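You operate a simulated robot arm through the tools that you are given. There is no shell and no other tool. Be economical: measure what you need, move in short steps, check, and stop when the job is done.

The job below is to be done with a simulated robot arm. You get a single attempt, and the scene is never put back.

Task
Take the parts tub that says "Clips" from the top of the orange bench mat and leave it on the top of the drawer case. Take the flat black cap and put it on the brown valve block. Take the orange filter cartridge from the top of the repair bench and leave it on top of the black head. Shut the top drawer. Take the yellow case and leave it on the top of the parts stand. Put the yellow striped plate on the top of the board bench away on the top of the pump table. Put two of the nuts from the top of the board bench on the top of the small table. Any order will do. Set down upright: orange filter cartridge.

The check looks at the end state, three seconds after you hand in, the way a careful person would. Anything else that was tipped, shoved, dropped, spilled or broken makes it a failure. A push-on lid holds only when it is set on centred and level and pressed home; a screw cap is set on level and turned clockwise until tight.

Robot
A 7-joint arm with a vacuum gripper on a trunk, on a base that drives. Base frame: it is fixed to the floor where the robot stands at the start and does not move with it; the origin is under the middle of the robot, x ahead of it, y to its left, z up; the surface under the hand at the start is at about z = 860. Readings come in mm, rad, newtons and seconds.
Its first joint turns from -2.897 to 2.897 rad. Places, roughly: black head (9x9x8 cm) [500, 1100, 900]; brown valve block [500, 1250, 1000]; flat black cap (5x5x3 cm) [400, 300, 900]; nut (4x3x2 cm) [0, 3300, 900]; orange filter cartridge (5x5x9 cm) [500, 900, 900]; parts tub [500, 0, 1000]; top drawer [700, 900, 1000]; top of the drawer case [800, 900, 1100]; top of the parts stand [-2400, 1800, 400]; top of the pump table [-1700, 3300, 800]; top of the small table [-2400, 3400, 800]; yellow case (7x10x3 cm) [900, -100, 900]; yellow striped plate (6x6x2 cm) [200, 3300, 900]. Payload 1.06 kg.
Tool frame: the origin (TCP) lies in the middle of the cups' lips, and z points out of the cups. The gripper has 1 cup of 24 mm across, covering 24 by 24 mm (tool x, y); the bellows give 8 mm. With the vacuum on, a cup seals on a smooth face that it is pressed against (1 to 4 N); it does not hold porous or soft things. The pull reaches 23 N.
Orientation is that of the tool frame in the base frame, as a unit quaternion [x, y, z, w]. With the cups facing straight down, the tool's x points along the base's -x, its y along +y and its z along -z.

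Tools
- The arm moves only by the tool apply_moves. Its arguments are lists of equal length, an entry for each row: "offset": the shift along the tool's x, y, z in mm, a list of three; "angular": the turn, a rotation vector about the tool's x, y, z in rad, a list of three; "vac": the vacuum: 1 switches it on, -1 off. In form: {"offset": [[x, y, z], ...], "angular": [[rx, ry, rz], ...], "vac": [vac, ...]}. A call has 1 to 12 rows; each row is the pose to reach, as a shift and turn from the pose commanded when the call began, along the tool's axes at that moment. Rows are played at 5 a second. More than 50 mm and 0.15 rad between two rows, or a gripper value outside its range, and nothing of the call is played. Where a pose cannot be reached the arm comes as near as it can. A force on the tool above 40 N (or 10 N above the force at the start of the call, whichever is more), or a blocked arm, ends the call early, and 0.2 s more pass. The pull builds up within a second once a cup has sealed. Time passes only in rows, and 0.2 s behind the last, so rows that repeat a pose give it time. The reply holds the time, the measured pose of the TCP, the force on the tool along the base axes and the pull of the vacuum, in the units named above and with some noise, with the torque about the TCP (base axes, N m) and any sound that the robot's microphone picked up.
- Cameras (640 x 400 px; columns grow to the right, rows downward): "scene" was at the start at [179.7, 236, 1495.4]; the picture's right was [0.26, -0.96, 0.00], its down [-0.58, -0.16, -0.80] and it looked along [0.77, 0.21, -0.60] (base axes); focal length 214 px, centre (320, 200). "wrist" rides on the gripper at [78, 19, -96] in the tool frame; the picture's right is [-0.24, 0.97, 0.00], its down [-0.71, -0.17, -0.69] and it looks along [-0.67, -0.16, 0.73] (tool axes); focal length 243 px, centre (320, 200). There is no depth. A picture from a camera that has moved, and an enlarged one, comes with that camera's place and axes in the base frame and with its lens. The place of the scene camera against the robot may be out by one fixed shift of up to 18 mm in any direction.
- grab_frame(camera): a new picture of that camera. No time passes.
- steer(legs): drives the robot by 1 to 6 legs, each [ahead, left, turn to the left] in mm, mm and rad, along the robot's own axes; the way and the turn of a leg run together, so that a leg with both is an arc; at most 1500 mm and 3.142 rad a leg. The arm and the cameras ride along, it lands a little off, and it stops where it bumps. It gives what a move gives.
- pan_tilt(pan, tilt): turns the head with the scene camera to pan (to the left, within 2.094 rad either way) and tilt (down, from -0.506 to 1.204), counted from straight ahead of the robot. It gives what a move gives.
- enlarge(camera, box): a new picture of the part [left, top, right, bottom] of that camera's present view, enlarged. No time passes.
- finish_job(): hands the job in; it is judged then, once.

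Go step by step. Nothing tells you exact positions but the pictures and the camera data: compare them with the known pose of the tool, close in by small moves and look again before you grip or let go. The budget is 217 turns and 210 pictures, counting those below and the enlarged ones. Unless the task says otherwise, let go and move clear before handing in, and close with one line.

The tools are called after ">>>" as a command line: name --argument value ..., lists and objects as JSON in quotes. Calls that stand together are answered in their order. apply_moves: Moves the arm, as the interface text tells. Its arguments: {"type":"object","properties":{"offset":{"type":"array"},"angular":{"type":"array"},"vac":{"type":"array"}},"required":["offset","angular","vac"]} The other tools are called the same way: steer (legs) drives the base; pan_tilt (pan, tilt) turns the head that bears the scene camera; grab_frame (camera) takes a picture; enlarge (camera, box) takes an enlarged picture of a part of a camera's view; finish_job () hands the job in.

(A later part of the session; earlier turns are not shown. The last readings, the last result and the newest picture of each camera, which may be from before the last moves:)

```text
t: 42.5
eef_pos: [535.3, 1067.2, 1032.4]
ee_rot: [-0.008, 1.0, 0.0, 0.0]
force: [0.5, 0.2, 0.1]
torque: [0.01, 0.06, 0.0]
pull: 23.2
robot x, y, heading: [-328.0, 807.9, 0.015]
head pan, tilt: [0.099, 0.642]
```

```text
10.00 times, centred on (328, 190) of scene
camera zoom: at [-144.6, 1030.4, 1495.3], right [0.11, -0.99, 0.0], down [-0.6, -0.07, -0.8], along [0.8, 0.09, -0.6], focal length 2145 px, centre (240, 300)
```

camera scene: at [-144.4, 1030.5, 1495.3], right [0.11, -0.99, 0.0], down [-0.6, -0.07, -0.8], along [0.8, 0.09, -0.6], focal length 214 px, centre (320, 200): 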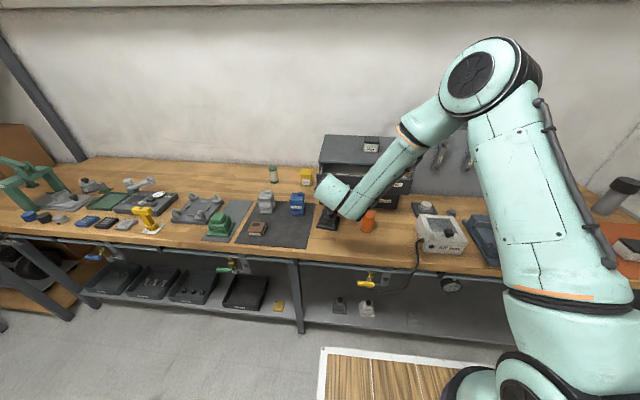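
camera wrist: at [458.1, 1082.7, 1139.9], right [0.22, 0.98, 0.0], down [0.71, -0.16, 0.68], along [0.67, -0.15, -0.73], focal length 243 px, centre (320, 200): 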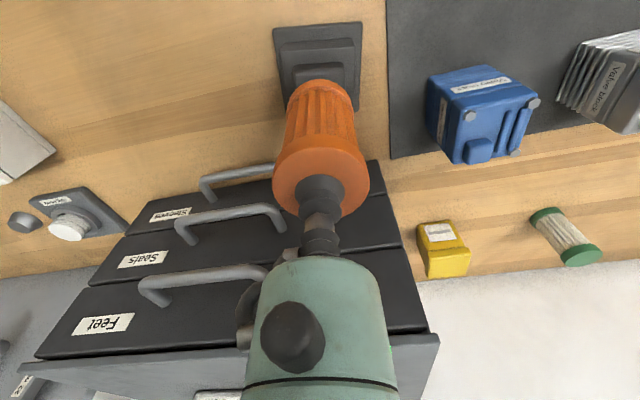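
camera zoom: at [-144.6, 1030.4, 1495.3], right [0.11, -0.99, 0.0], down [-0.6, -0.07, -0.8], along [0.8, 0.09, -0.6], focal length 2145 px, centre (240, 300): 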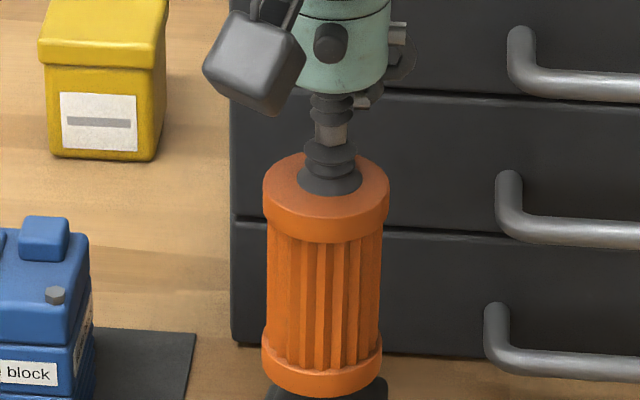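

The cartridge seems about 6 mm too far forward and 2 mm too far left. I correct and look again.

>>> apply_moves --offset '[[6, -3, 0], [6, -3, 3], [6, -3, 3]]' --angular '[[0, 0, 0], [0, 0, 0], [0, 0, 0]]' --vac '[1, 1, 1]'

>>> enlarge --camera "wrist" --box '[240, 0, 400, 100]'

>>> enlarge --camera "scene" --box '[296, 185, 360, 225]'

```text
t: 43.3
eef_pos: [529.9, 1063.8, 1030.0]
ee_rot: [-0.008, 1.0, 0.0, 0.0]
force: [-1.1, -0.7, -1.1]
torque: [0.0, 0.04, 0.01]
pull: 23.0
robot x, y, heading: [-325.9, 811.6, 0.009]
head pan, tilt: [0.099, 0.642]
```

```text
4.00 times, centred on (320, 50) of wrist
camera zoom: at [451.5, 1081.3, 1125.4], right [0.22, 0.98, 0.0], down [0.71, -0.16, 0.68], along [0.67, -0.15, -0.73], focal length 970 px, centre (320, 800)
```

zoom: 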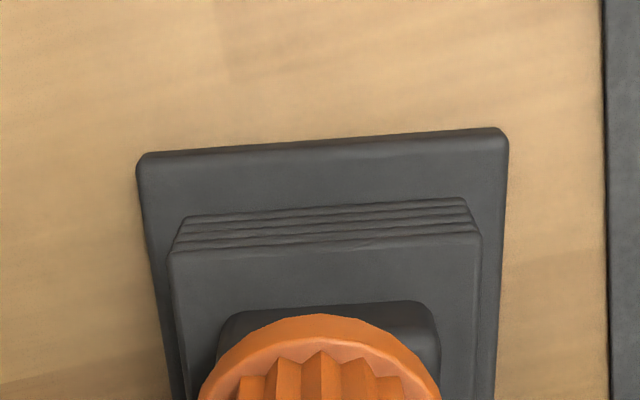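

```text
10.00 times, centred on (328, 205) of scene
camera zoom: at [-144.6, 1030.4, 1495.3], right [0.11, -0.99, 0.0], down [-0.6, -0.07, -0.8], along [0.8, 0.09, -0.6], focal length 2145 px, centre (240, 150)
```

zoom: 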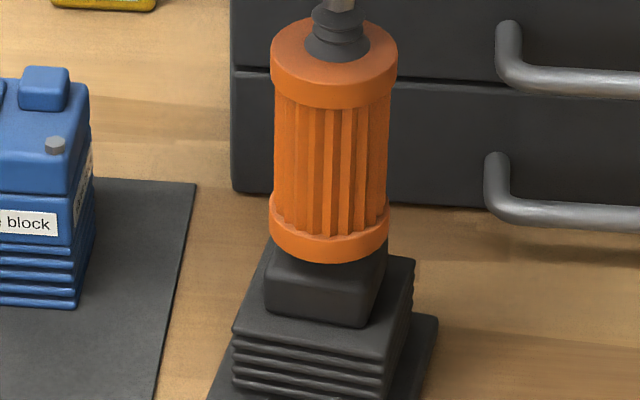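

Now well aligned. I lower in 2–3 mm steps until it rests on the pad.

>>> apply_moves --offset '[[0, 0, 3], [0, 0, 6], [0, 0, 8], [0, 0, 10]]' --angular '[[0, 0, 0], [0, 0, 0], [0, 0, 0], [0, 0, 0]]' --vac '[1, 1, 1, 1]'

>>> enlarge --camera "scene" --box '[296, 185, 360, 225]'

```text
t: 44.3
eef_pos: [530.3, 1062.3, 1020.0]
ee_rot: [-0.008, 1.0, 0.0, 0.0]
force: [0.5, 0.4, -1.1]
torque: [0.03, -0.02, 0.0]
pull: 22.8
robot x, y, heading: [-327.0, 807.1, 0.009]
head pan, tilt: [0.099, 0.642]
```

```text
10.00 times, centred on (328, 205) of scene
camera zoom: at [-144.6, 1030.4, 1495.3], right [0.11, -0.99, 0.0], down [-0.6, -0.07, -0.8], along [0.8, 0.09, -0.6], focal length 2145 px, centre (240, 150)
```

zoom: 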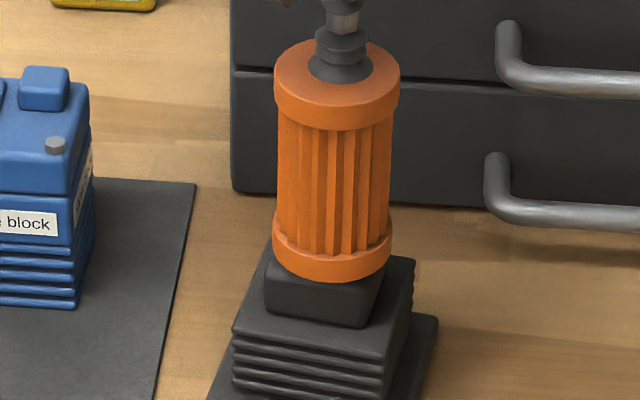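

Still no contact; I continue lowering.

>>> apply_moves --offset '[[-1, 1, 2], [-2, 2, 4], [-2, 2, 6], [-2, 2, 8], [-2, 2, 10]]' --angular '[[0, 0, 0], [0, 0, 0], [0, 0, 0], [0, 0, 0], [0, 0, 0]]' --vac '[1, 1, 1, 1, 1]'

>>> enlarge --camera "scene" --box '[296, 185, 360, 225]'

```text
t: 45.5
eef_pos: [530.4, 1065.5, 1010.8]
ee_rot: [-0.008, 1.0, 0.0, 0.0]
force: [-1.8, -1.1, 21.2]
torque: [0.03, -0.11, 0.02]
pull: 22.5
robot x, y, heading: [-324.7, 808.7, 0.011]
head pan, tilt: [0.099, 0.642]
```

```text
10.00 times, centred on (328, 205) of scene
camera zoom: at [-145.6, 1030.1, 1495.5], right [0.11, -0.99, 0.0], down [-0.59, -0.07, -0.8], along [0.8, 0.09, -0.6], focal length 2145 px, centre (240, 150)
```

zoom: 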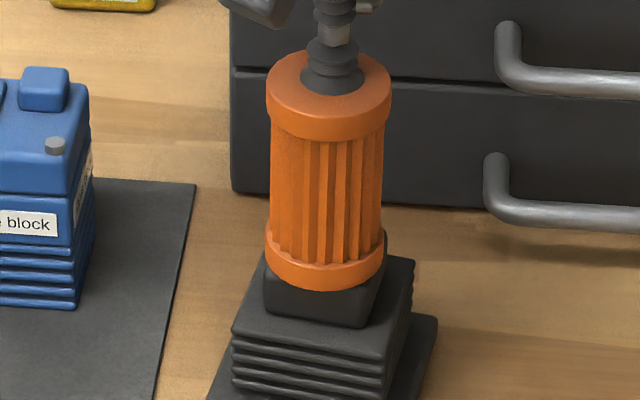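

It rests on the pad. I ease off, release, rise and check.

>>> apply_moves --offset '[[0, 0, -4], [0, 0, -5], [0, 0, -5], [0, 0, -5], [0, 0, -5], [0, 0, -10], [0, 0, -30], [0, 0, -70], [0, 0, -110], [0, 0, -110]]' --angular '[[0, 0, 0], [0, 0, 0], [0, 0, 0], [0, 0, 0], [0, 0, 0], [0, 0, 0], [0, 0, 0], [0, 0, 0], [0, 0, 0], [0, 0, 0]]' --vac '[1, 1, -1, -1, -1, -1, -1, -1, -1, -1]'

>>> enlarge --camera "scene" --box '[230, 130, 420, 248]'

>>> enlarge --camera "wrist" --box '[220, 0, 620, 250]'

```text
t: 47.7
eef_pos: [531.1, 1067.0, 1122.0]
ee_rot: [-0.008, 1.0, 0.0, 0.0]
force: [-0.4, 0.2, 0.5]
torque: [0.02, 0.02, 0.0]
pull: 0.0
robot x, y, heading: [-325.3, 807.2, 0.012]
head pan, tilt: [0.099, 0.642]
```

```text
3.37 times, centred on (325, 189) of scene
camera zoom: at [-144.5, 1030.5, 1495.3], right [0.11, -0.99, 0.0], down [-0.6, -0.07, -0.8], along [0.8, 0.09, -0.6], focal length 722 px, centre (303, 237)
```

zoom: 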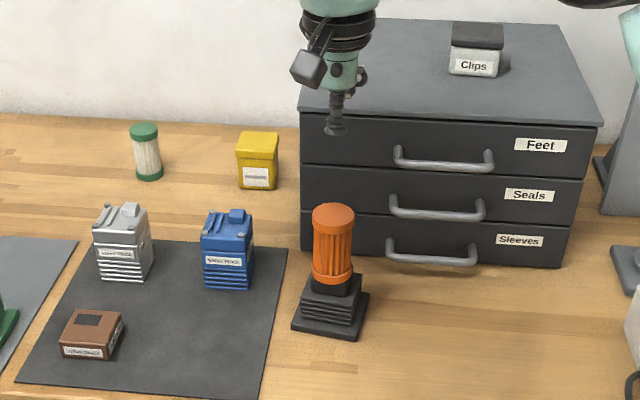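

```text
1.60 times, centred on (420, 125) of wrist
camera zoom: at [453.8, 1084.1, 1218.0], right [0.22, 0.98, 0.0], down [0.71, -0.16, 0.68], along [0.67, -0.15, -0.73], focal length 388 px, centre (160, 320)
```

zoom: 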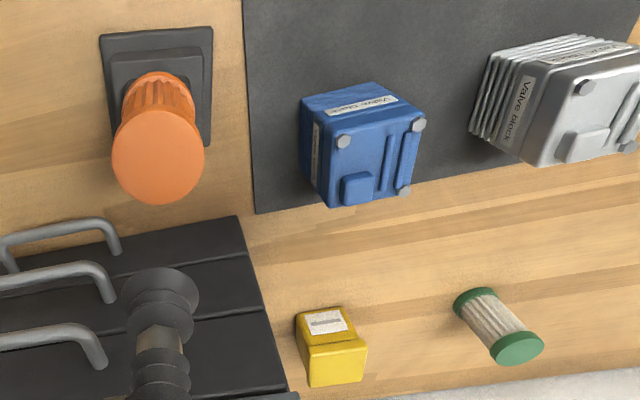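

The cartridge stands upright on the black head. Next is the cap; first a closer look at the brown valve block.

>>> enlarge --camera "scene" --box '[240, 210, 272, 240]'

>>> steer --legs '[[0, -650, 0]]'

>>> grab_frame --camera "scene"

>>> grab_frame --camera "wrist"

```text
13.33 times, centred on (256, 225) of scene
camera zoom: at [-144.5, 1030.5, 1495.3], right [0.11, -0.99, 0.0], down [-0.6, -0.07, -0.8], along [0.8, 0.09, -0.6], focal length 2860 px, centre (1173, -133)
```

zoom: 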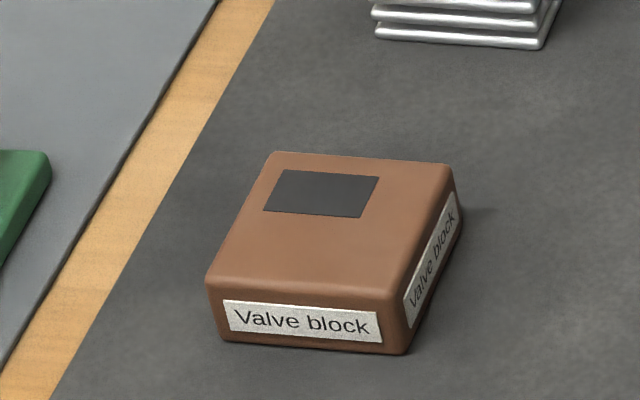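

```text
t: 51.4
eef_pos: [537.7, 402.2, 1121.0]
ee_rot: [-0.003, 1.0, 0.0, 0.0]
force: [0.1, 0.2, -0.3]
torque: [-0.05, 0.0, 0.02]
pull: 0.1
robot x, y, heading: [-322.6, 151.2, 0.006]
head pan, tilt: [0.099, 0.642]
```

```text
162 pictures are left
camera scene: at [-139.0, 371.4, 1495.3], right [0.1, -0.99, 0.0], down [-0.6, -0.06, -0.8], along [0.8, 0.08, -0.6], focal length 214 px, centre (320, 200)
```

scene: 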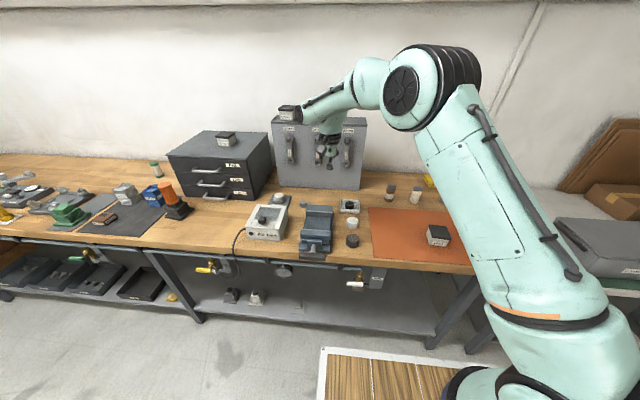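

```text
161 pictures are left
camera wrist: at [459.8, 420.2, 1217.6], right [0.23, 0.97, 0.0], down [0.71, -0.17, 0.68], along [0.67, -0.16, -0.73], focal length 243 px, centre (320, 200)
```

wrist: 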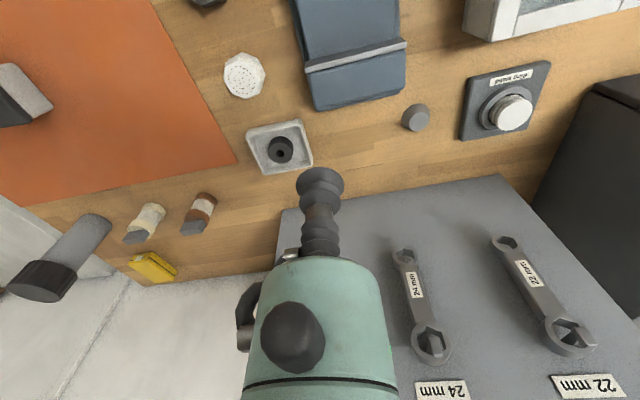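

The black cap is near (424, 302). I move over it to inspect its top up close.

>>> apply_moves --offset '[[35, -33, 0], [70, -66, 0], [108, -100, 0], [108, -100, 45], [108, -100, 90], [108, -100, 110], [108, -100, 110]]' --angular '[[0, 0, 0], [0, 0, 0], [0, 0, 0], [0, 0, 0], [0, 0, 0], [0, 0, 0], [0, 0, 0]]' --vac '[-1, -1, -1, -1, -1, -1, -1]'

>>> grab_frame --camera "wrist"

>>> enlarge --camera "scene" --box '[320, 200, 384, 260]'

```text
refused: row 3 steps farther than a row can; nothing moved
```

```text
160 pictures are left
camera wrist: at [459.8, 420.2, 1217.6], right [0.23, 0.97, 0.0], down [0.71, -0.17, 0.68], along [0.67, -0.16, -0.73], focal length 243 px, centre (320, 200)
```

wrist: 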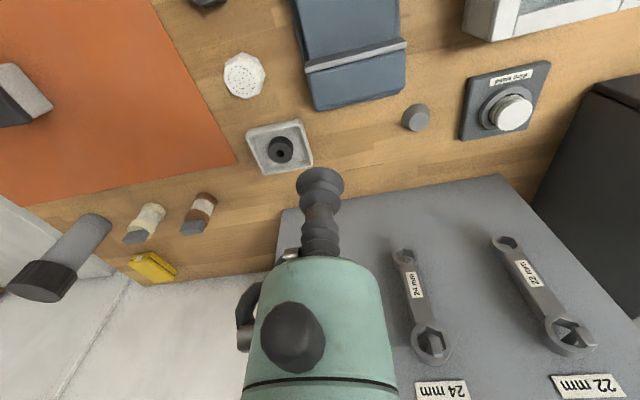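

```text
6.67 times, centred on (352, 230) of scene
camera zoom: at [-139.0, 371.4, 1495.3], right [0.1, -0.99, 0.0], down [-0.6, -0.06, -0.8], along [0.8, 0.08, -0.6], focal length 1430 px, centre (107, 0)
```

zoom: 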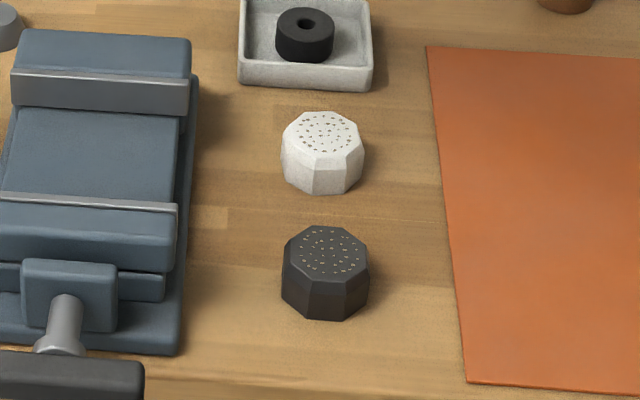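

The cap's top has a pattern of small holes, so sealing may fail; I'll look closer and test. Moving over with shorter steps.

>>> apply_moves --offset '[[34, -33, 0], [68, -66, 0], [102, -98, 0], [108, -100, 45], [108, -100, 90], [108, -100, 120], [108, -100, 120]]' --angular '[[0, 0, 0], [0, 0, 0], [0, 0, 0], [0, 0, 0], [0, 0, 0], [0, 0, 0], [0, 0, 0]]' --vac '[-1, -1, -1, -1, -1, -1, -1]'

>>> grab_frame --camera "wrist"

>>> enlarge --camera "wrist" --box '[240, 50, 400, 150]'

```text
t: 53.0
eef_pos: [430.3, 300.2, 1002.1]
ee_rot: [-0.004, 1.0, 0.0, 0.0]
force: [-0.9, -0.5, -0.5]
torque: [0.02, -0.01, 0.01]
pull: 0.1
robot x, y, heading: [-321.1, 153.0, 0.0]
head pan, tilt: [0.099, 0.642]
```

```text
158 pictures are left
camera wrist: at [353.6, 318.9, 1097.1], right [0.23, 0.97, 0.0], down [0.71, -0.17, 0.69], along [0.67, -0.16, -0.73], focal length 243 px, centre (320, 200)
```

wrist: 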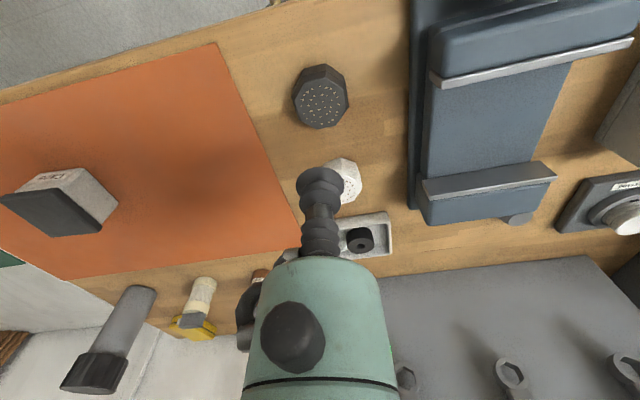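

```text
4.00 times, centred on (320, 100) of wrist
camera zoom: at [353.6, 318.9, 1097.1], right [0.23, 0.97, 0.0], down [0.71, -0.17, 0.69], along [0.67, -0.16, -0.73], focal length 970 px, centre (320, 600)
```

zoom: 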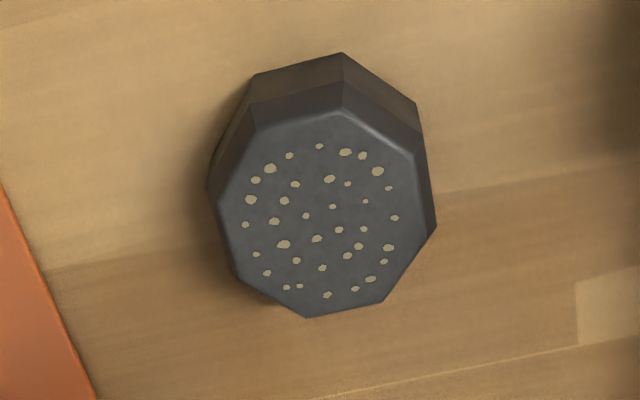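

The cap's top is speckled over its whole face. I test whether the cup seals on it anyway, pressing gently at (435, 300).

>>> apply_moves --offset '[[-5, 0, 40], [-5, 0, 85], [-5, 0, 105], [-5, 0, 111], [-5, 0, 115], [-5, 0, 118], [-5, 0, 120], [-5, 0, 120], [-5, 0, 120]]' --angular '[[0, 0, 0], [0, 0, 0], [0, 0, 0], [0, 0, 0], [0, 0, 0], [0, 0, 0], [0, 0, 0], [0, 0, 0], [0, 0, 0]]' --vac '[1, 1, 1, 1, 1, 1, 1, 1, 1]'

>>> enlarge --camera "wrist" --box '[220, 75, 420, 200]'

```text
t: 55.0
eef_pos: [435.2, 301.9, 882.5]
ee_rot: [-0.004, 1.0, 0.0, 0.0]
force: [4.4, 0.2, 12.4]
torque: [0.01, 0.03, -0.01]
pull: 22.7
robot x, y, heading: [-320.7, 148.7, 0.005]
head pan, tilt: [0.099, 0.642]
```

```text
3.20 times, centred on (320, 138) of wrist
camera zoom: at [357.8, 319.2, 978.0], right [0.23, 0.97, 0.0], down [0.71, -0.17, 0.69], along [0.67, -0.16, -0.73], focal length 776 px, centre (320, 400)
```

zoom: 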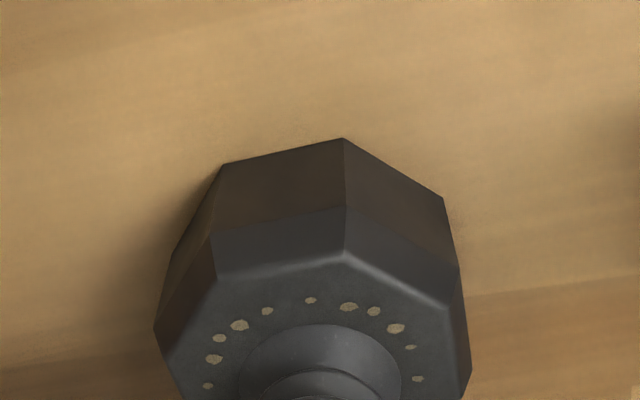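

It sealed after all (pull 22.7). I lift the cap high and drive left to the brown valve block near (440, 1345).

>>> apply_moves --offset '[[0, 0, -6], [0, 0, -30], [0, 0, -75], [0, 0, -120], [0, 0, -165], [0, 0, -210], [0, 0, -255], [0, 0, -290], [0, 0, -290]]' --angular '[[0, 0, 0], [0, 0, 0], [0, 0, 0], [0, 0, 0], [0, 0, 0], [0, 0, 0], [0, 0, 0], [0, 0, 0], [0, 0, 0]]' --vac '[1, 1, 1, 1, 1, 1, 1, 1, 1]'

>>> steer --legs '[[0, 1040, 0]]'

>>> grab_frame --camera "wrist"

>>> grab_frame --camera "scene"

```text
t: 57.0
eef_pos: [436.3, 301.6, 1173.3]
ee_rot: [-0.004, 1.0, 0.0, 0.0]
force: [-1.5, -0.4, -0.7]
torque: [-0.02, -0.02, 0.0]
pull: 22.9
robot x, y, heading: [-321.2, 150.8, 0.004]
head pan, tilt: [0.099, 0.642]
```

```text
t: 62.3
eef_pos: [446.2, 1318.7, 1171.0]
ee_rot: [0.005, 1.0, 0.0, 0.0]
force: [0.2, 0.1, -0.9]
torque: [0.02, -0.04, 0.02]
pull: 23.1
robot x, y, heading: [-310.7, 1182.8, -0.019]
head pan, tilt: [0.099, 0.642]
```

```text
155 pictures are left
camera wrist: at [370.1, 1338.7, 1267.2], right [0.25, 0.97, 0.0], down [0.71, -0.18, 0.68], along [0.66, -0.17, -0.73], focal length 243 px, centre (320, 200)
```

wrist: 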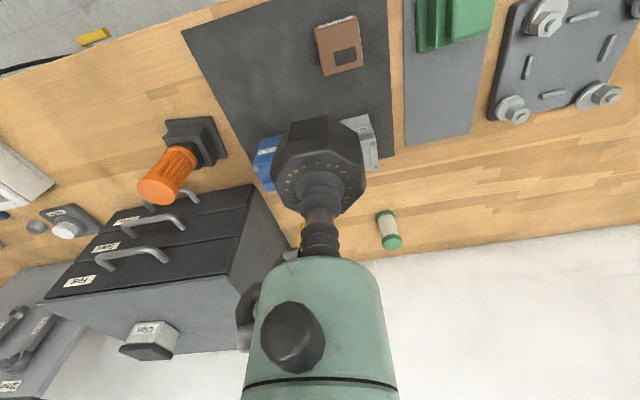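

```text
154 pictures are left
camera scene: at [-126.1, 1401.1, 1495.3], right [0.08, -1.0, 0.0], down [-0.6, -0.05, -0.8], along [0.8, 0.07, -0.6], focal length 214 px, centre (320, 200)
```

scene: 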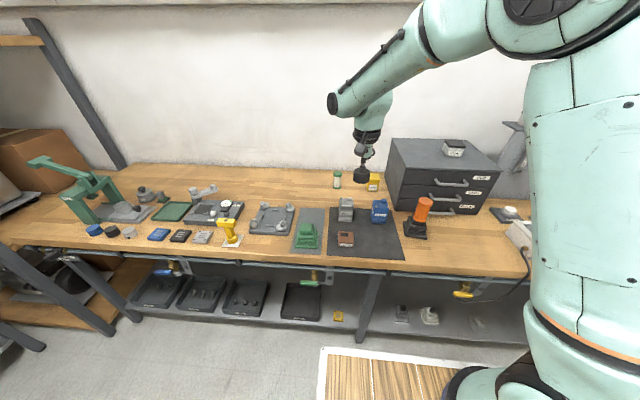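

The brown block's top is near (449, 1348). I move above it and come down partway.

>>> apply_moves --offset '[[-3, 29, 0], [-3, 29, 45], [-3, 29, 90], [-3, 29, 135], [-3, 29, 180], [-3, 29, 195], [-3, 29, 195]]' --angular '[[0, 0, 0], [0, 0, 0], [0, 0, 0], [0, 0, 0], [0, 0, 0], [0, 0, 0], [0, 0, 0]]' --vac '[1, 1, 1, 1, 1, 1, 1]'

>>> grab_frame --camera "wrist"

>>> enlarge --camera "scene" --box '[304, 190, 400, 250]'

```text
t: 63.9
eef_pos: [449.7, 1348.4, 976.2]
ee_rot: [0.006, 1.0, -0.001, 0.0]
force: [-0.3, 0.2, -1.4]
torque: [0.01, 0.01, -0.02]
pull: 22.5
robot x, y, heading: [-313.3, 1183.6, -0.016]
head pan, tilt: [0.099, 0.642]
```

```text
153 pictures are left
camera wrist: at [373.4, 1368.7, 1071.5], right [0.25, 0.97, 0.0], down [0.71, -0.18, 0.68], along [0.66, -0.17, -0.73], focal length 243 px, centre (320, 200)
```

wrist: 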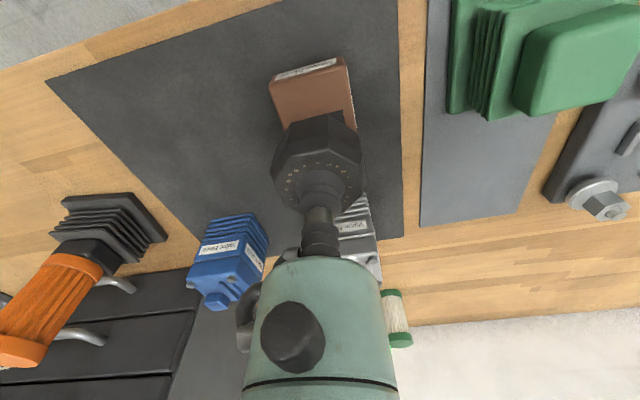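

```text
6.67 times, centred on (352, 220) of scene
camera zoom: at [-126.1, 1401.1, 1495.3], right [0.08, -1.0, 0.0], down [-0.6, -0.05, -0.8], along [0.8, 0.07, -0.6], focal length 1430 px, centre (107, 67)
```

zoom: 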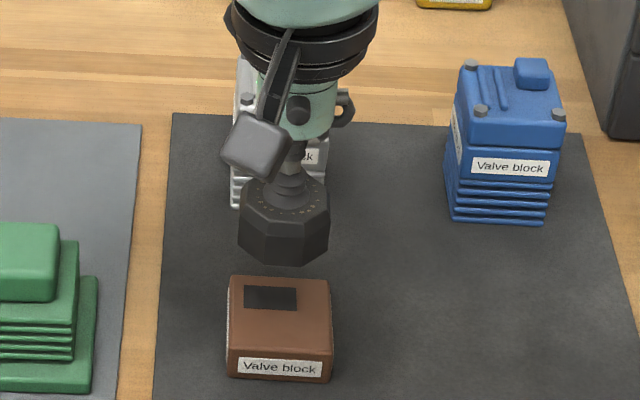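

The cap lines up with the middle of the block top. I lower until contact.

>>> apply_moves --offset '[[0, 0, 30], [0, 0, 46], [0, 0, 50], [0, 0, 53], [0, 0, 56], [0, 0, 59], [0, 0, 62]]' --angular '[[0, 0, 0], [0, 0, 0], [0, 0, 0], [0, 0, 0], [0, 0, 0], [0, 0, 0], [0, 0, 0]]' --vac '[1, 1, 1, 1, 1, 1, 1]'

>>> enlarge --camera "scene" --box '[304, 190, 400, 250]'

>>> enlarge --camera "wrist" --box '[220, 50, 420, 175]'

```text
t: 65.5
eef_pos: [450.0, 1347.7, 916.5]
ee_rot: [0.006, 1.0, 0.001, 0.001]
force: [-1.2, 1.2, 16.9]
torque: [0.03, 0.09, 0.0]
pull: 23.3
robot x, y, heading: [-312.7, 1182.1, -0.018]
head pan, tilt: [0.099, 0.642]
```

```text
6.67 times, centred on (352, 220) of scene
camera zoom: at [-126.8, 1401.0, 1495.5], right [0.08, -1.0, 0.0], down [-0.6, -0.05, -0.8], along [0.8, 0.07, -0.6], focal length 1430 px, centre (107, 67)
```

zoom: 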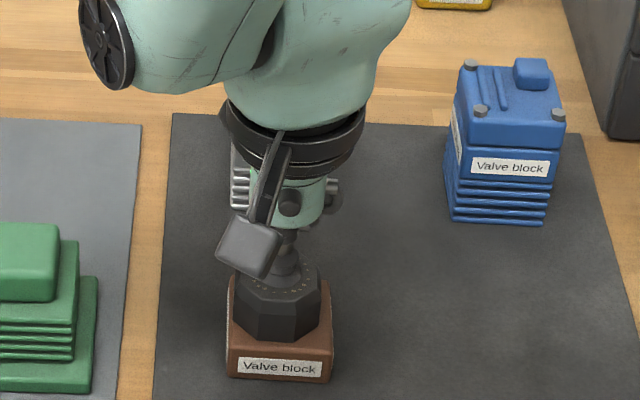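

```text
3.20 times, centred on (320, 112) of wrist
camera zoom: at [373.6, 1368.2, 1011.2], right [0.25, 0.97, 0.0], down [0.7, -0.18, 0.69], along [0.67, -0.17, -0.73], focal length 776 px, centre (320, 480)
```

zoom: 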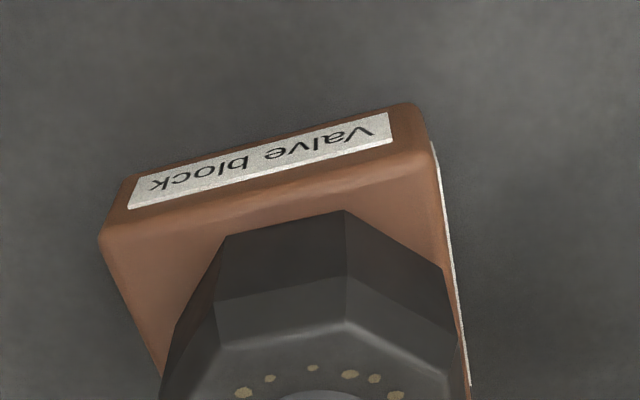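

It is on the block but slightly left of centre; I lift 8 mm, shift 5 mm right, set down and release.

>>> apply_moves --offset '[[0, 0, -10], [0, -5, -12], [0, -5, -6], [0, -5, -2], [0, -5, 0], [0, -5, -4], [0, -5, -5], [0, -5, -5], [0, -5, -5], [0, -5, -10], [0, -5, -40], [0, -5, -80]]' --angular '[[0, 0, 0], [0, 0, 0], [0, 0, 0], [0, 0, 0], [0, 0, 0], [0, 0, 0], [0, 0, 0], [0, 0, 0], [0, 0, 0], [0, 0, 0], [0, 0, 0], [0, 0, 0]]' --vac '[1, 1, 1, 1, 1, 1, -1, -1, -1, -1, -1, -1]'

>>> grab_frame --camera "wrist"

>>> enlarge --camera "scene" --box '[304, 190, 400, 250]'

```text
t: 68.1
eef_pos: [450.5, 1344.6, 995.2]
ee_rot: [0.006, 1.0, -0.001, -0.001]
force: [-0.2, 0.8, -0.7]
torque: [0.0, 0.0, -0.02]
pull: 0.0
robot x, y, heading: [-315.2, 1180.8, -0.013]
head pan, tilt: [0.099, 0.642]
```

```text
149 pictures are left
camera wrist: at [374.0, 1364.1, 1090.7], right [0.25, 0.97, 0.0], down [0.71, -0.18, 0.68], along [0.66, -0.17, -0.73], focal length 243 px, centre (320, 200)
```

wrist: 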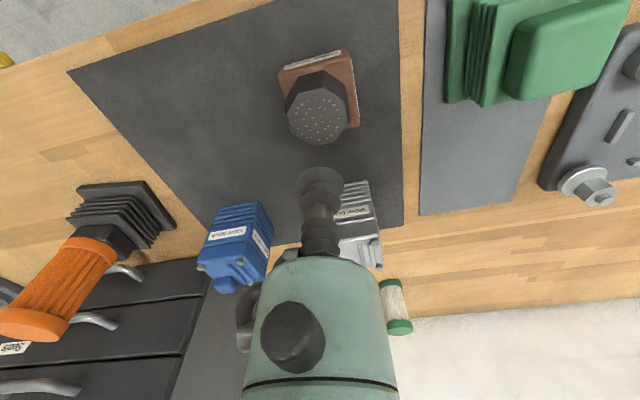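

```text
6.67 times, centred on (352, 220) of scene
camera zoom: at [-125.8, 1401.3, 1495.3], right [0.08, -1.0, 0.0], down [-0.6, -0.05, -0.8], along [0.8, 0.07, -0.6], focal length 1430 px, centre (107, 67)
```

zoom: 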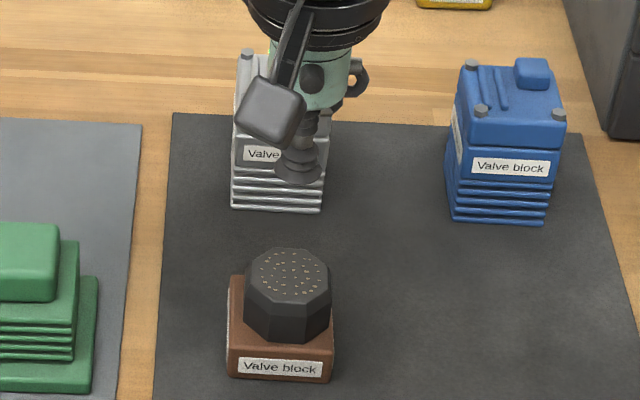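

The cap sits level on the brown block. Now the yellow case: I raise the arm, drive right and then forward.

>>> apply_moves --offset '[[0, 0, -50], [0, 0, -100], [0, 0, -150], [0, 0, -200], [0, 0, -250]]' --angular '[[0, 0, 0], [0, 0, 0], [0, 0, 0], [0, 0, 0], [0, 0, 0]]' --vac '[-1, -1, -1, -1, -1]'

>>> steer --legs '[[0, -1330, 0.02], [320, 0, 0]]'

>>> grab_frame --camera "scene"

>>> grab_frame --camera "wrist"

```text
t: 69.3
eef_pos: [450.7, 1342.9, 1246.0]
ee_rot: [0.007, 1.0, -0.001, 0.0]
force: [-0.6, 0.6, 0.1]
torque: [-0.01, 0.01, -0.03]
pull: 0.1
robot x, y, heading: [-311.8, 1184.4, -0.018]
head pan, tilt: [0.099, 0.642]
```

```text
t: 77.5
eef_pos: [753.5, 74.8, 1245.8]
ee_rot: [-0.009, 1.0, -0.001, 0.0]
force: [0.0, -1.4, -0.2]
torque: [-0.02, 0.0, 0.01]
pull: 0.1
robot x, y, heading: [-3.4, -109.2, 0.012]
head pan, tilt: [0.099, 0.642]
```

```text
147 pictures are left
camera scene: at [174.7, 115.6, 1495.3], right [0.11, -0.99, 0.0], down [-0.6, -0.07, -0.8], along [0.8, 0.09, -0.6], focal length 214 px, centre (320, 200)
```

scene: 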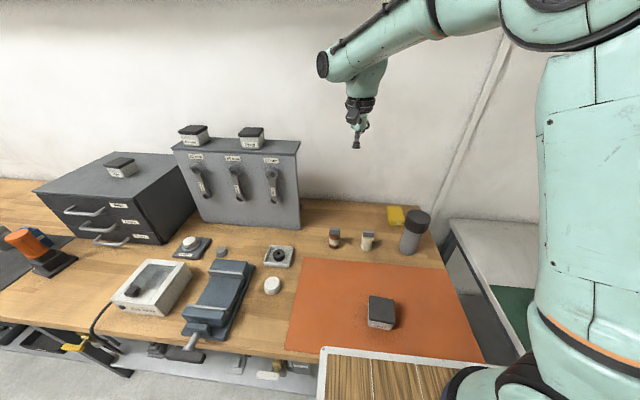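

```text
146 pictures are left
camera wrist: at [675.5, 92.8, 1341.4], right [0.22, 0.98, 0.0], down [0.71, -0.16, 0.68], along [0.67, -0.15, -0.73], focal length 243 px, centre (320, 200)
```

wrist: 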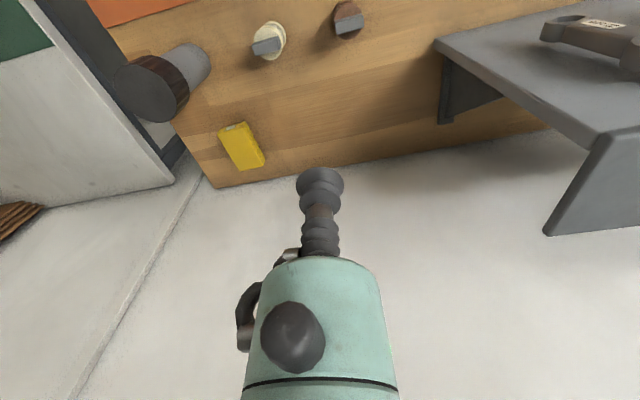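

The yellow case is near (904, -131); a tall bottle stands close in front at about (745, -157). I move over the case while turning the tool 0.7 rad so the wrist camera keeps clear of the bottle.

>>> apply_moves --offset '[[-24, -35, 0], [-48, -70, 0], [-73, -105, 0], [-97, -140, 0], [-121, -175, 0], [-146, -209, 0], [-146, -209, 45], [-146, -209, 90], [-146, -209, 135], [-146, -209, 180], [-146, -209, 180]]' --angular '[[0, 0, 0.14], [0, 0, 0.28], [0, 0, 0.42], [0, 0, 0.56], [0, 0, 0.7], [0, 0, 0.7], [0, 0, 0.7], [0, 0, 0.7], [0, 0, 0.7], [0, 0, 0.7], [0, 0, 0.7]]' --vac '[-1, -1, -1, -1, -1, -1, -1, -1, -1, -1, -1]'

>>> grab_frame --camera "wrist"

>>> enlarge --camera "scene" --box '[340, 150, 500, 250]'

```text
t: 79.9
eef_pos: [902.3, -132.8, 1064.0]
ee_rot: [0.334, 0.943, 0.001, 0.0]
force: [0.8, 0.3, -0.4]
torque: [-0.02, 0.04, 0.04]
pull: 0.0
robot x, y, heading: [-5.4, -106.0, 0.011]
head pan, tilt: [0.099, 0.642]
```

```text
145 pictures are left
camera wrist: at [854.8, -69.0, 1160.1], right [0.8, 0.61, 0.0], down [0.44, -0.58, 0.69], along [0.41, -0.55, -0.73], focal length 243 px, centre (320, 200)
```

wrist: 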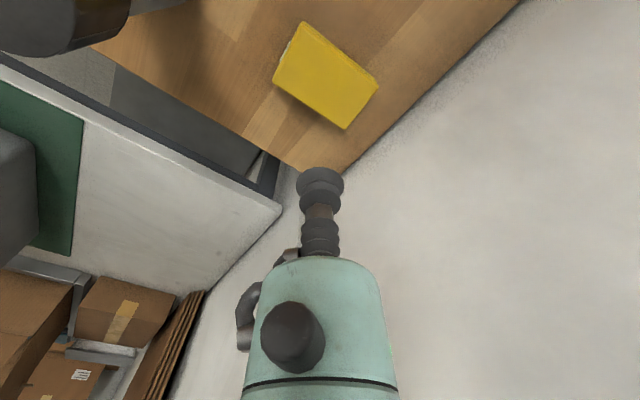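

```text
4.00 times, centred on (420, 200) of scene
camera zoom: at [174.5, 115.5, 1495.3], right [0.11, -0.99, 0.0], down [-0.6, -0.07, -0.8], along [0.8, 0.09, -0.6], focal length 858 px, centre (-80, 200)
```

zoom: 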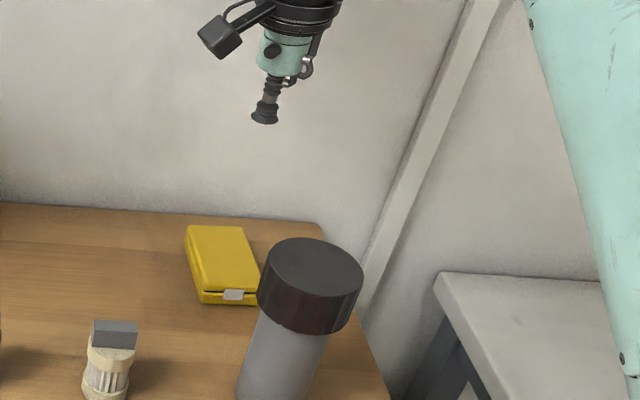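

The case centre is at (907, -131). I lower onto it with the vacuum on.

>>> apply_moves --offset '[[-3, 4, 45], [-3, 4, 90], [-3, 4, 130], [-3, 4, 155], [-3, 4, 163], [-3, 4, 168], [-3, 4, 172], [-3, 4, 176], [-3, 4, 180], [-3, 4, 184]]' --angular '[[0, 0, 0], [0, 0, 0], [0, 0, 0], [0, 0, 0], [0, 0, 0], [0, 0, 0], [0, 0, 0], [0, 0, 0], [0, 0, 0], [0, 0, 0]]' --vac '[1, 1, 1, 1, 1, 1, 1, 1, 1, 1]'

>>> grab_frame --camera "wrist"

```text
t: 82.1
eef_pos: [907.4, -131.0, 883.7]
ee_rot: [0.335, 0.942, 0.0, 0.001]
force: [3.3, -1.4, 18.8]
torque: [0.02, 0.07, 0.06]
pull: 22.7
robot x, y, heading: [-7.5, -110.8, 0.015]
head pan, tilt: [0.099, 0.642]
```

```text
143 pictures are left
camera wrist: at [859.8, -66.3, 979.2], right [0.8, 0.61, 0.0], down [0.44, -0.58, 0.69], along [0.42, -0.55, -0.73], focal length 243 px, centre (320, 200)
```

wrist: 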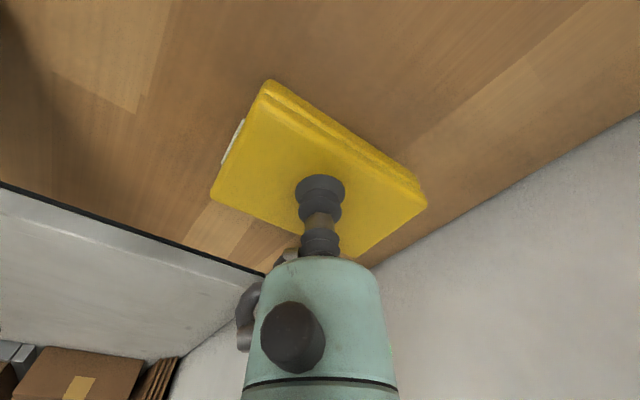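

Sealed. I lift, then retract toward the robot while turning the tool back.

>>> apply_moves --offset '[[0, 0, -6], [0, 0, -40], [0, 0, -85], [0, 0, -130], [0, 0, -175], [0, 0, -220], [0, 0, -265], [0, 0, -300], [0, 0, -300]]' --angular '[[0, 0, 0], [0, 0, 0], [0, 0, 0], [0, 0, 0], [0, 0, 0], [0, 0, 0], [0, 0, 0], [0, 0, 0], [0, 0, 0]]' --vac '[1, 1, 1, 1, 1, 1, 1, 1, 1]'

>>> apply_moves --offset '[[35, -28, 0], [70, -56, 0], [105, -85, 0], [140, -113, 0], [175, -141, 0]]' --angular '[[0, 0, -0.14], [0, 0, -0.28], [0, 0, -0.42], [0, 0, -0.56], [0, 0, -0.69]]' --vac '[1, 1, 1, 1, 1]'

>>> grab_frame --camera "wrist"

>>> pan_tilt --pan 2.0 --tilt 0.5

>>> grab_frame --camera "scene"

```text
t: 84.1
eef_pos: [907.5, -130.8, 1182.9]
ee_rot: [0.334, 0.943, -0.001, 0.0]
force: [0.7, 0.0, -1.4]
torque: [0.0, 0.0, -0.03]
pull: 22.7
robot x, y, heading: [-4.7, -107.8, 0.015]
head pan, tilt: [0.099, 0.642]
```

```text
t: 85.3
eef_pos: [681.9, -129.1, 1181.3]
ee_rot: [-0.005, 1.0, -0.001, 0.0]
force: [-0.2, -0.3, -0.9]
torque: [-0.01, 0.07, -0.02]
pull: 22.7
robot x, y, heading: [-5.0, -110.4, 0.007]
head pan, tilt: [0.099, 0.642]
```

```text
142 pictures are left
camera wrist: at [605.2, -111.6, 1277.2], right [0.23, 0.97, 0.0], down [0.71, -0.16, 0.68], along [0.67, -0.16, -0.73], focal length 243 px, centre (320, 200)
```

wrist: 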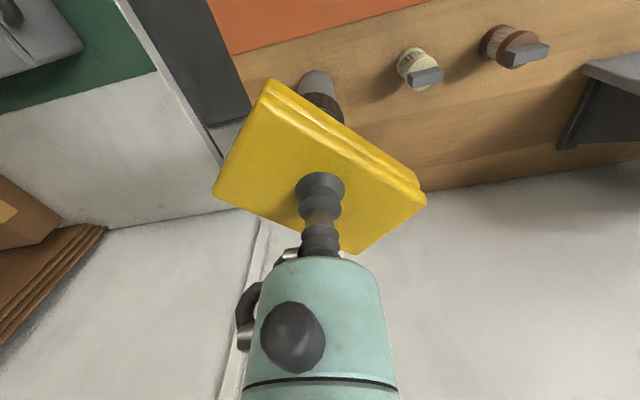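

```text
t: 87.2
eef_pos: [682.8, -129.4, 1183.3]
ee_rot: [-0.004, 1.0, 0.0, 0.0]
force: [-0.1, -1.0, -0.7]
torque: [0.0, 0.03, 0.0]
pull: 23.2
robot x, y, heading: [-5.3, -108.3, 0.014]
head pan, tilt: [2.0, 0.499]
```

```text
141 pictures are left
camera scene: at [49.3, 188.2, 1508.1], right [0.9, 0.43, 0.0], down [0.2, -0.43, -0.88], along [-0.37, 0.79, -0.48], focal length 214 px, centre (320, 200)
```

scene: 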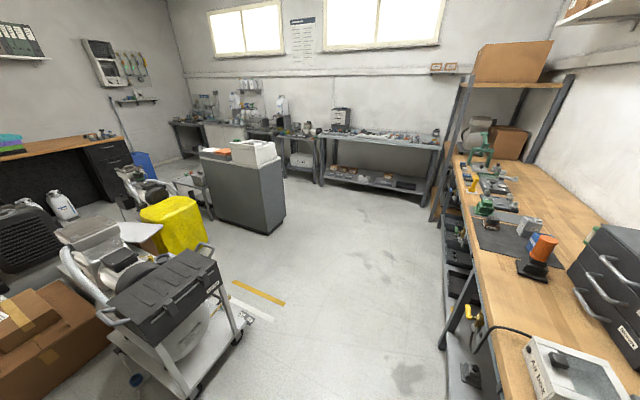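

I hold the case and survey the room: a cabinet in the middle-left, a cart on the left, benches at the far wall. I enlarge to find the parts stand near (-2400, 1800).

>>> enlarge --camera "scene" --box '[80, 80, 320, 250]'

>>> enlarge --camera "scene" --box '[270, 80, 480, 220]'

```text
2.35 times, centred on (200, 165) of scene
camera zoom: at [49.3, 188.2, 1508.1], right [0.9, 0.43, 0.0], down [0.2, -0.43, -0.88], along [-0.37, 0.79, -0.48], focal length 505 px, centre (602, 282)
```

zoom: 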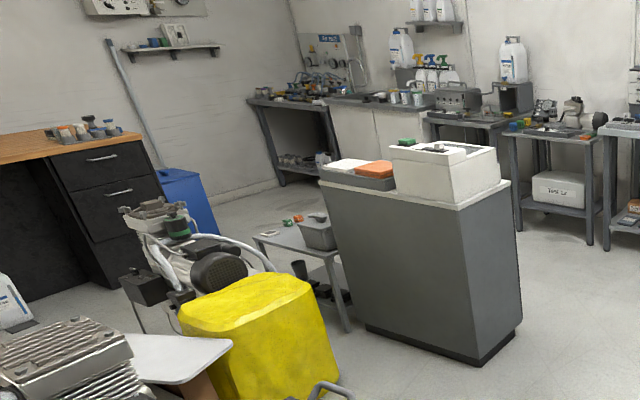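

```text
2.86 times, centred on (375, 150) of scene
camera zoom: at [49.3, 188.2, 1508.1], right [0.9, 0.43, 0.0], down [0.2, -0.43, -0.88], along [-0.37, 0.79, -0.48], focal length 613 px, centre (163, 343)
```

zoom: 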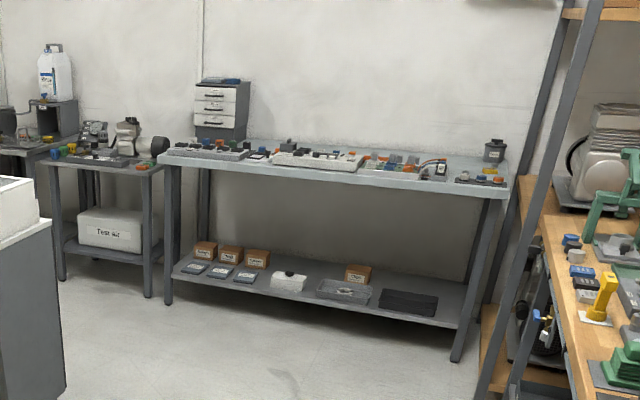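

The parts stand is the low grey table just left of the cabinet (about x -2740…-2160, y from 1670, z ≈ 400), reachable via the aisle at y ≈ 2550. I back off, turn left and drive up the aisle.

>>> steer --legs '[[-310, 0, 0], [0, 0, 1.571], [1300, 0, 0]]'

>>> pan_tilt --pan 0.7 --tilt 0.5

>>> grab_frame --camera "scene"

>>> grab_frame --camera "wrist"

```text
t: 99.3
eef_pos: [-324.6, 1880.9, 1181.9]
ee_rot: [0.71, -0.704, 0.0, -0.001]
force: [0.4, 0.4, -1.5]
torque: [0.01, -0.03, 0.02]
pull: 23.0
robot x, y, heading: [-341.4, 1189.6, 1.584]
head pan, tilt: [2.0, 0.499]
```

```text
t: 100.8
eef_pos: [-325.6, 1881.5, 1182.3]
ee_rot: [0.71, -0.704, -0.001, 0.001]
force: [0.0, -1.1, -0.5]
torque: [-0.04, -0.02, -0.02]
pull: 23.1
robot x, y, heading: [-344.2, 1193.6, 1.586]
head pan, tilt: [0.7, 0.499]
```

```text
138 pictures are left
camera scene: at [-620.2, 1362.2, 1508.1], right [0.76, 0.65, 0.0], down [0.31, -0.36, -0.88], along [-0.57, 0.66, -0.48], focal length 214 px, centre (320, 200)
```

scene: 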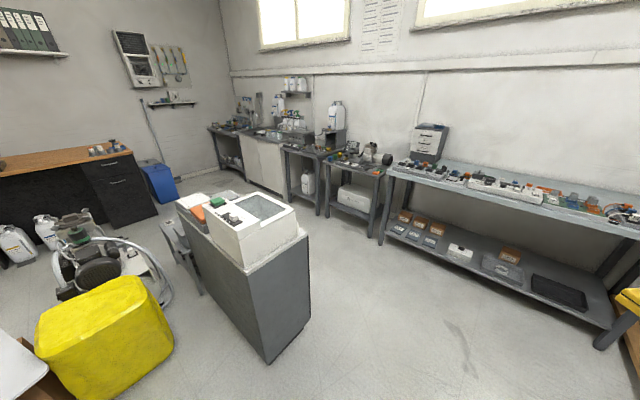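

```text
137 pictures are left
camera wrist: at [-342.2, 1802.0, 1277.8], right [-0.97, 0.23, 0.0], down [0.16, 0.71, 0.68], along [0.16, 0.67, -0.73], focal length 243 px, centre (320, 200)
```

wrist: 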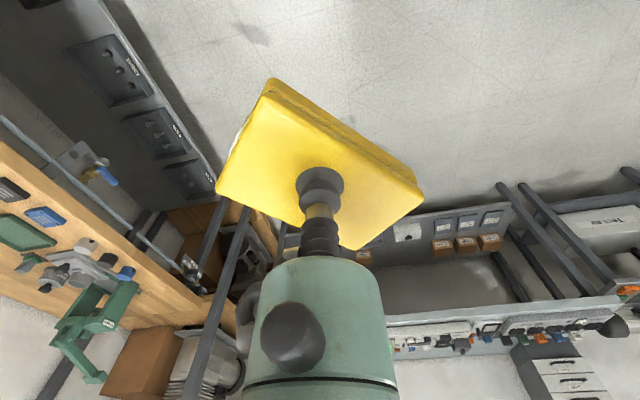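

The way ahead is clear. I drive on to y ≈ 2500, turn left to face -x, and go along the aisle.

>>> steer --legs '[[1300, 0, 0], [0, 0, 1.557], [1200, 0, 0]]'

>>> pan_tilt --pan 0.6 --tilt 0.7

>>> grab_frame --camera "scene"

>>> pan_tilt --pan -0.6 --tilt 0.6

>>> grab_frame --camera "scene"

```text
t: 116.9
eef_pos: [-2291.5, 2534.0, 1183.0]
ee_rot: [1.0, -0.002, 0.0, 0.001]
force: [-0.3, 0.2, -2.2]
torque: [-0.01, -0.05, 0.01]
pull: 22.2
robot x, y, heading: [-1604.2, 2505.2, -3.139]
head pan, tilt: [0.7, 0.499]
```

```text
t: 117.7
eef_pos: [-2289.5, 2534.5, 1182.2]
ee_rot: [1.0, -0.002, -0.001, 0.0]
force: [0.1, 0.8, -0.9]
torque: [0.02, 0.0, 0.0]
pull: 23.0
robot x, y, heading: [-1605.5, 2505.7, -3.141]
head pan, tilt: [0.6, 0.7]
```

```text
136 pictures are left
camera scene: at [-1777.5, 2250.4, 1490.4], right [-0.57, 0.82, 0.0], down [0.53, 0.36, -0.77], along [-0.63, -0.43, -0.64], focal length 214 px, centre (320, 200)
```

scene: 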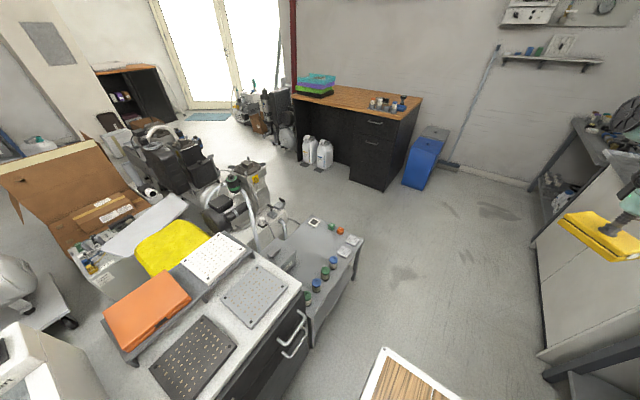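

```text
t: 119.1
eef_pos: [-2289.8, 2534.0, 1181.5]
ee_rot: [1.0, -0.002, 0.0, 0.0]
force: [-0.2, -0.5, -0.8]
torque: [-0.02, 0.0, -0.02]
pull: 22.8
robot x, y, heading: [-1602.4, 2507.5, -3.143]
head pan, tilt: [-0.6, 0.6]
```

```text
135 pictures are left
camera scene: at [-1780.4, 2348.3, 1499.0], right [0.56, 0.83, 0.0], down [0.47, -0.32, -0.82], along [-0.68, 0.47, -0.57], focal length 214 px, centre (320, 200)
```

scene: 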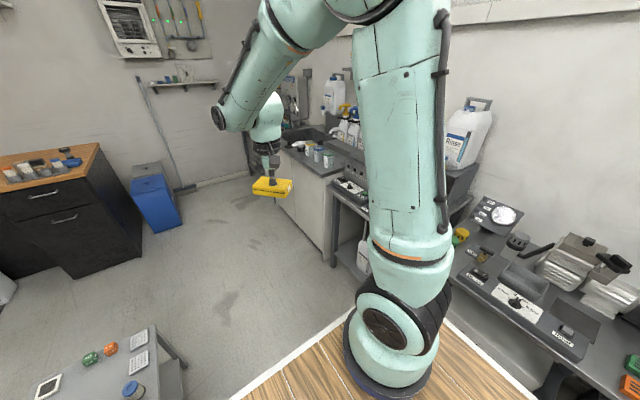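

The parts stand is front-left, partly behind the cabinet. I go ahead a bit and look at it closely for a free spot.

>>> steer --legs '[[450, 0, 0]]'

>>> pan_tilt --pan 0.9 --tilt 0.95

>>> grab_frame --camera "scene"

```text
t: 121.8
eef_pos: [-2748.1, 2531.8, 1182.3]
ee_rot: [1.0, -0.002, 0.0, 0.0]
force: [0.3, 0.4, -1.5]
torque: [0.0, 0.0, 0.01]
pull: 23.0
robot x, y, heading: [-2062.3, 2504.3, -3.142]
head pan, tilt: [-0.6, 0.6]
```

```text
t: 123.4
eef_pos: [-2748.1, 2533.3, 1182.7]
ee_rot: [1.0, 0.0, -0.001, 0.0]
force: [0.3, 0.6, -1.5]
torque: [0.01, -0.05, -0.02]
pull: 22.9
robot x, y, heading: [-2062.5, 2506.4, -3.137]
head pan, tilt: [0.901, 0.949]
```

```text
134 pictures are left
camera scene: at [-2210.8, 2240.8, 1470.6], right [-0.78, 0.62, 0.0], down [0.5, 0.64, -0.58], along [-0.36, -0.46, -0.81], focal length 214 px, centre (320, 200)
```

scene: 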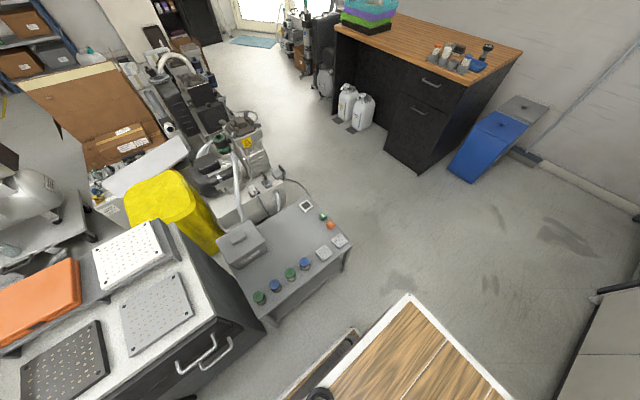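

>>> enlarge --camera "scene" --box '[200, 180, 376, 335]'

```text
2.58 times, centred on (288, 258) of scene
camera zoom: at [-2210.8, 2240.8, 1470.6], right [-0.78, 0.62, 0.0], down [0.5, 0.64, -0.58], along [-0.36, -0.46, -0.81], focal length 554 px, centre (403, 52)
```

zoom: 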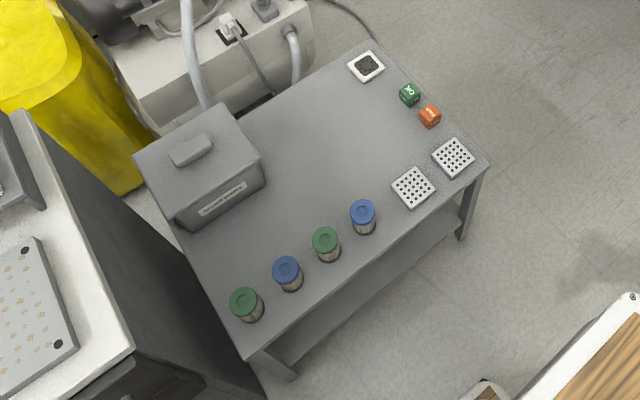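

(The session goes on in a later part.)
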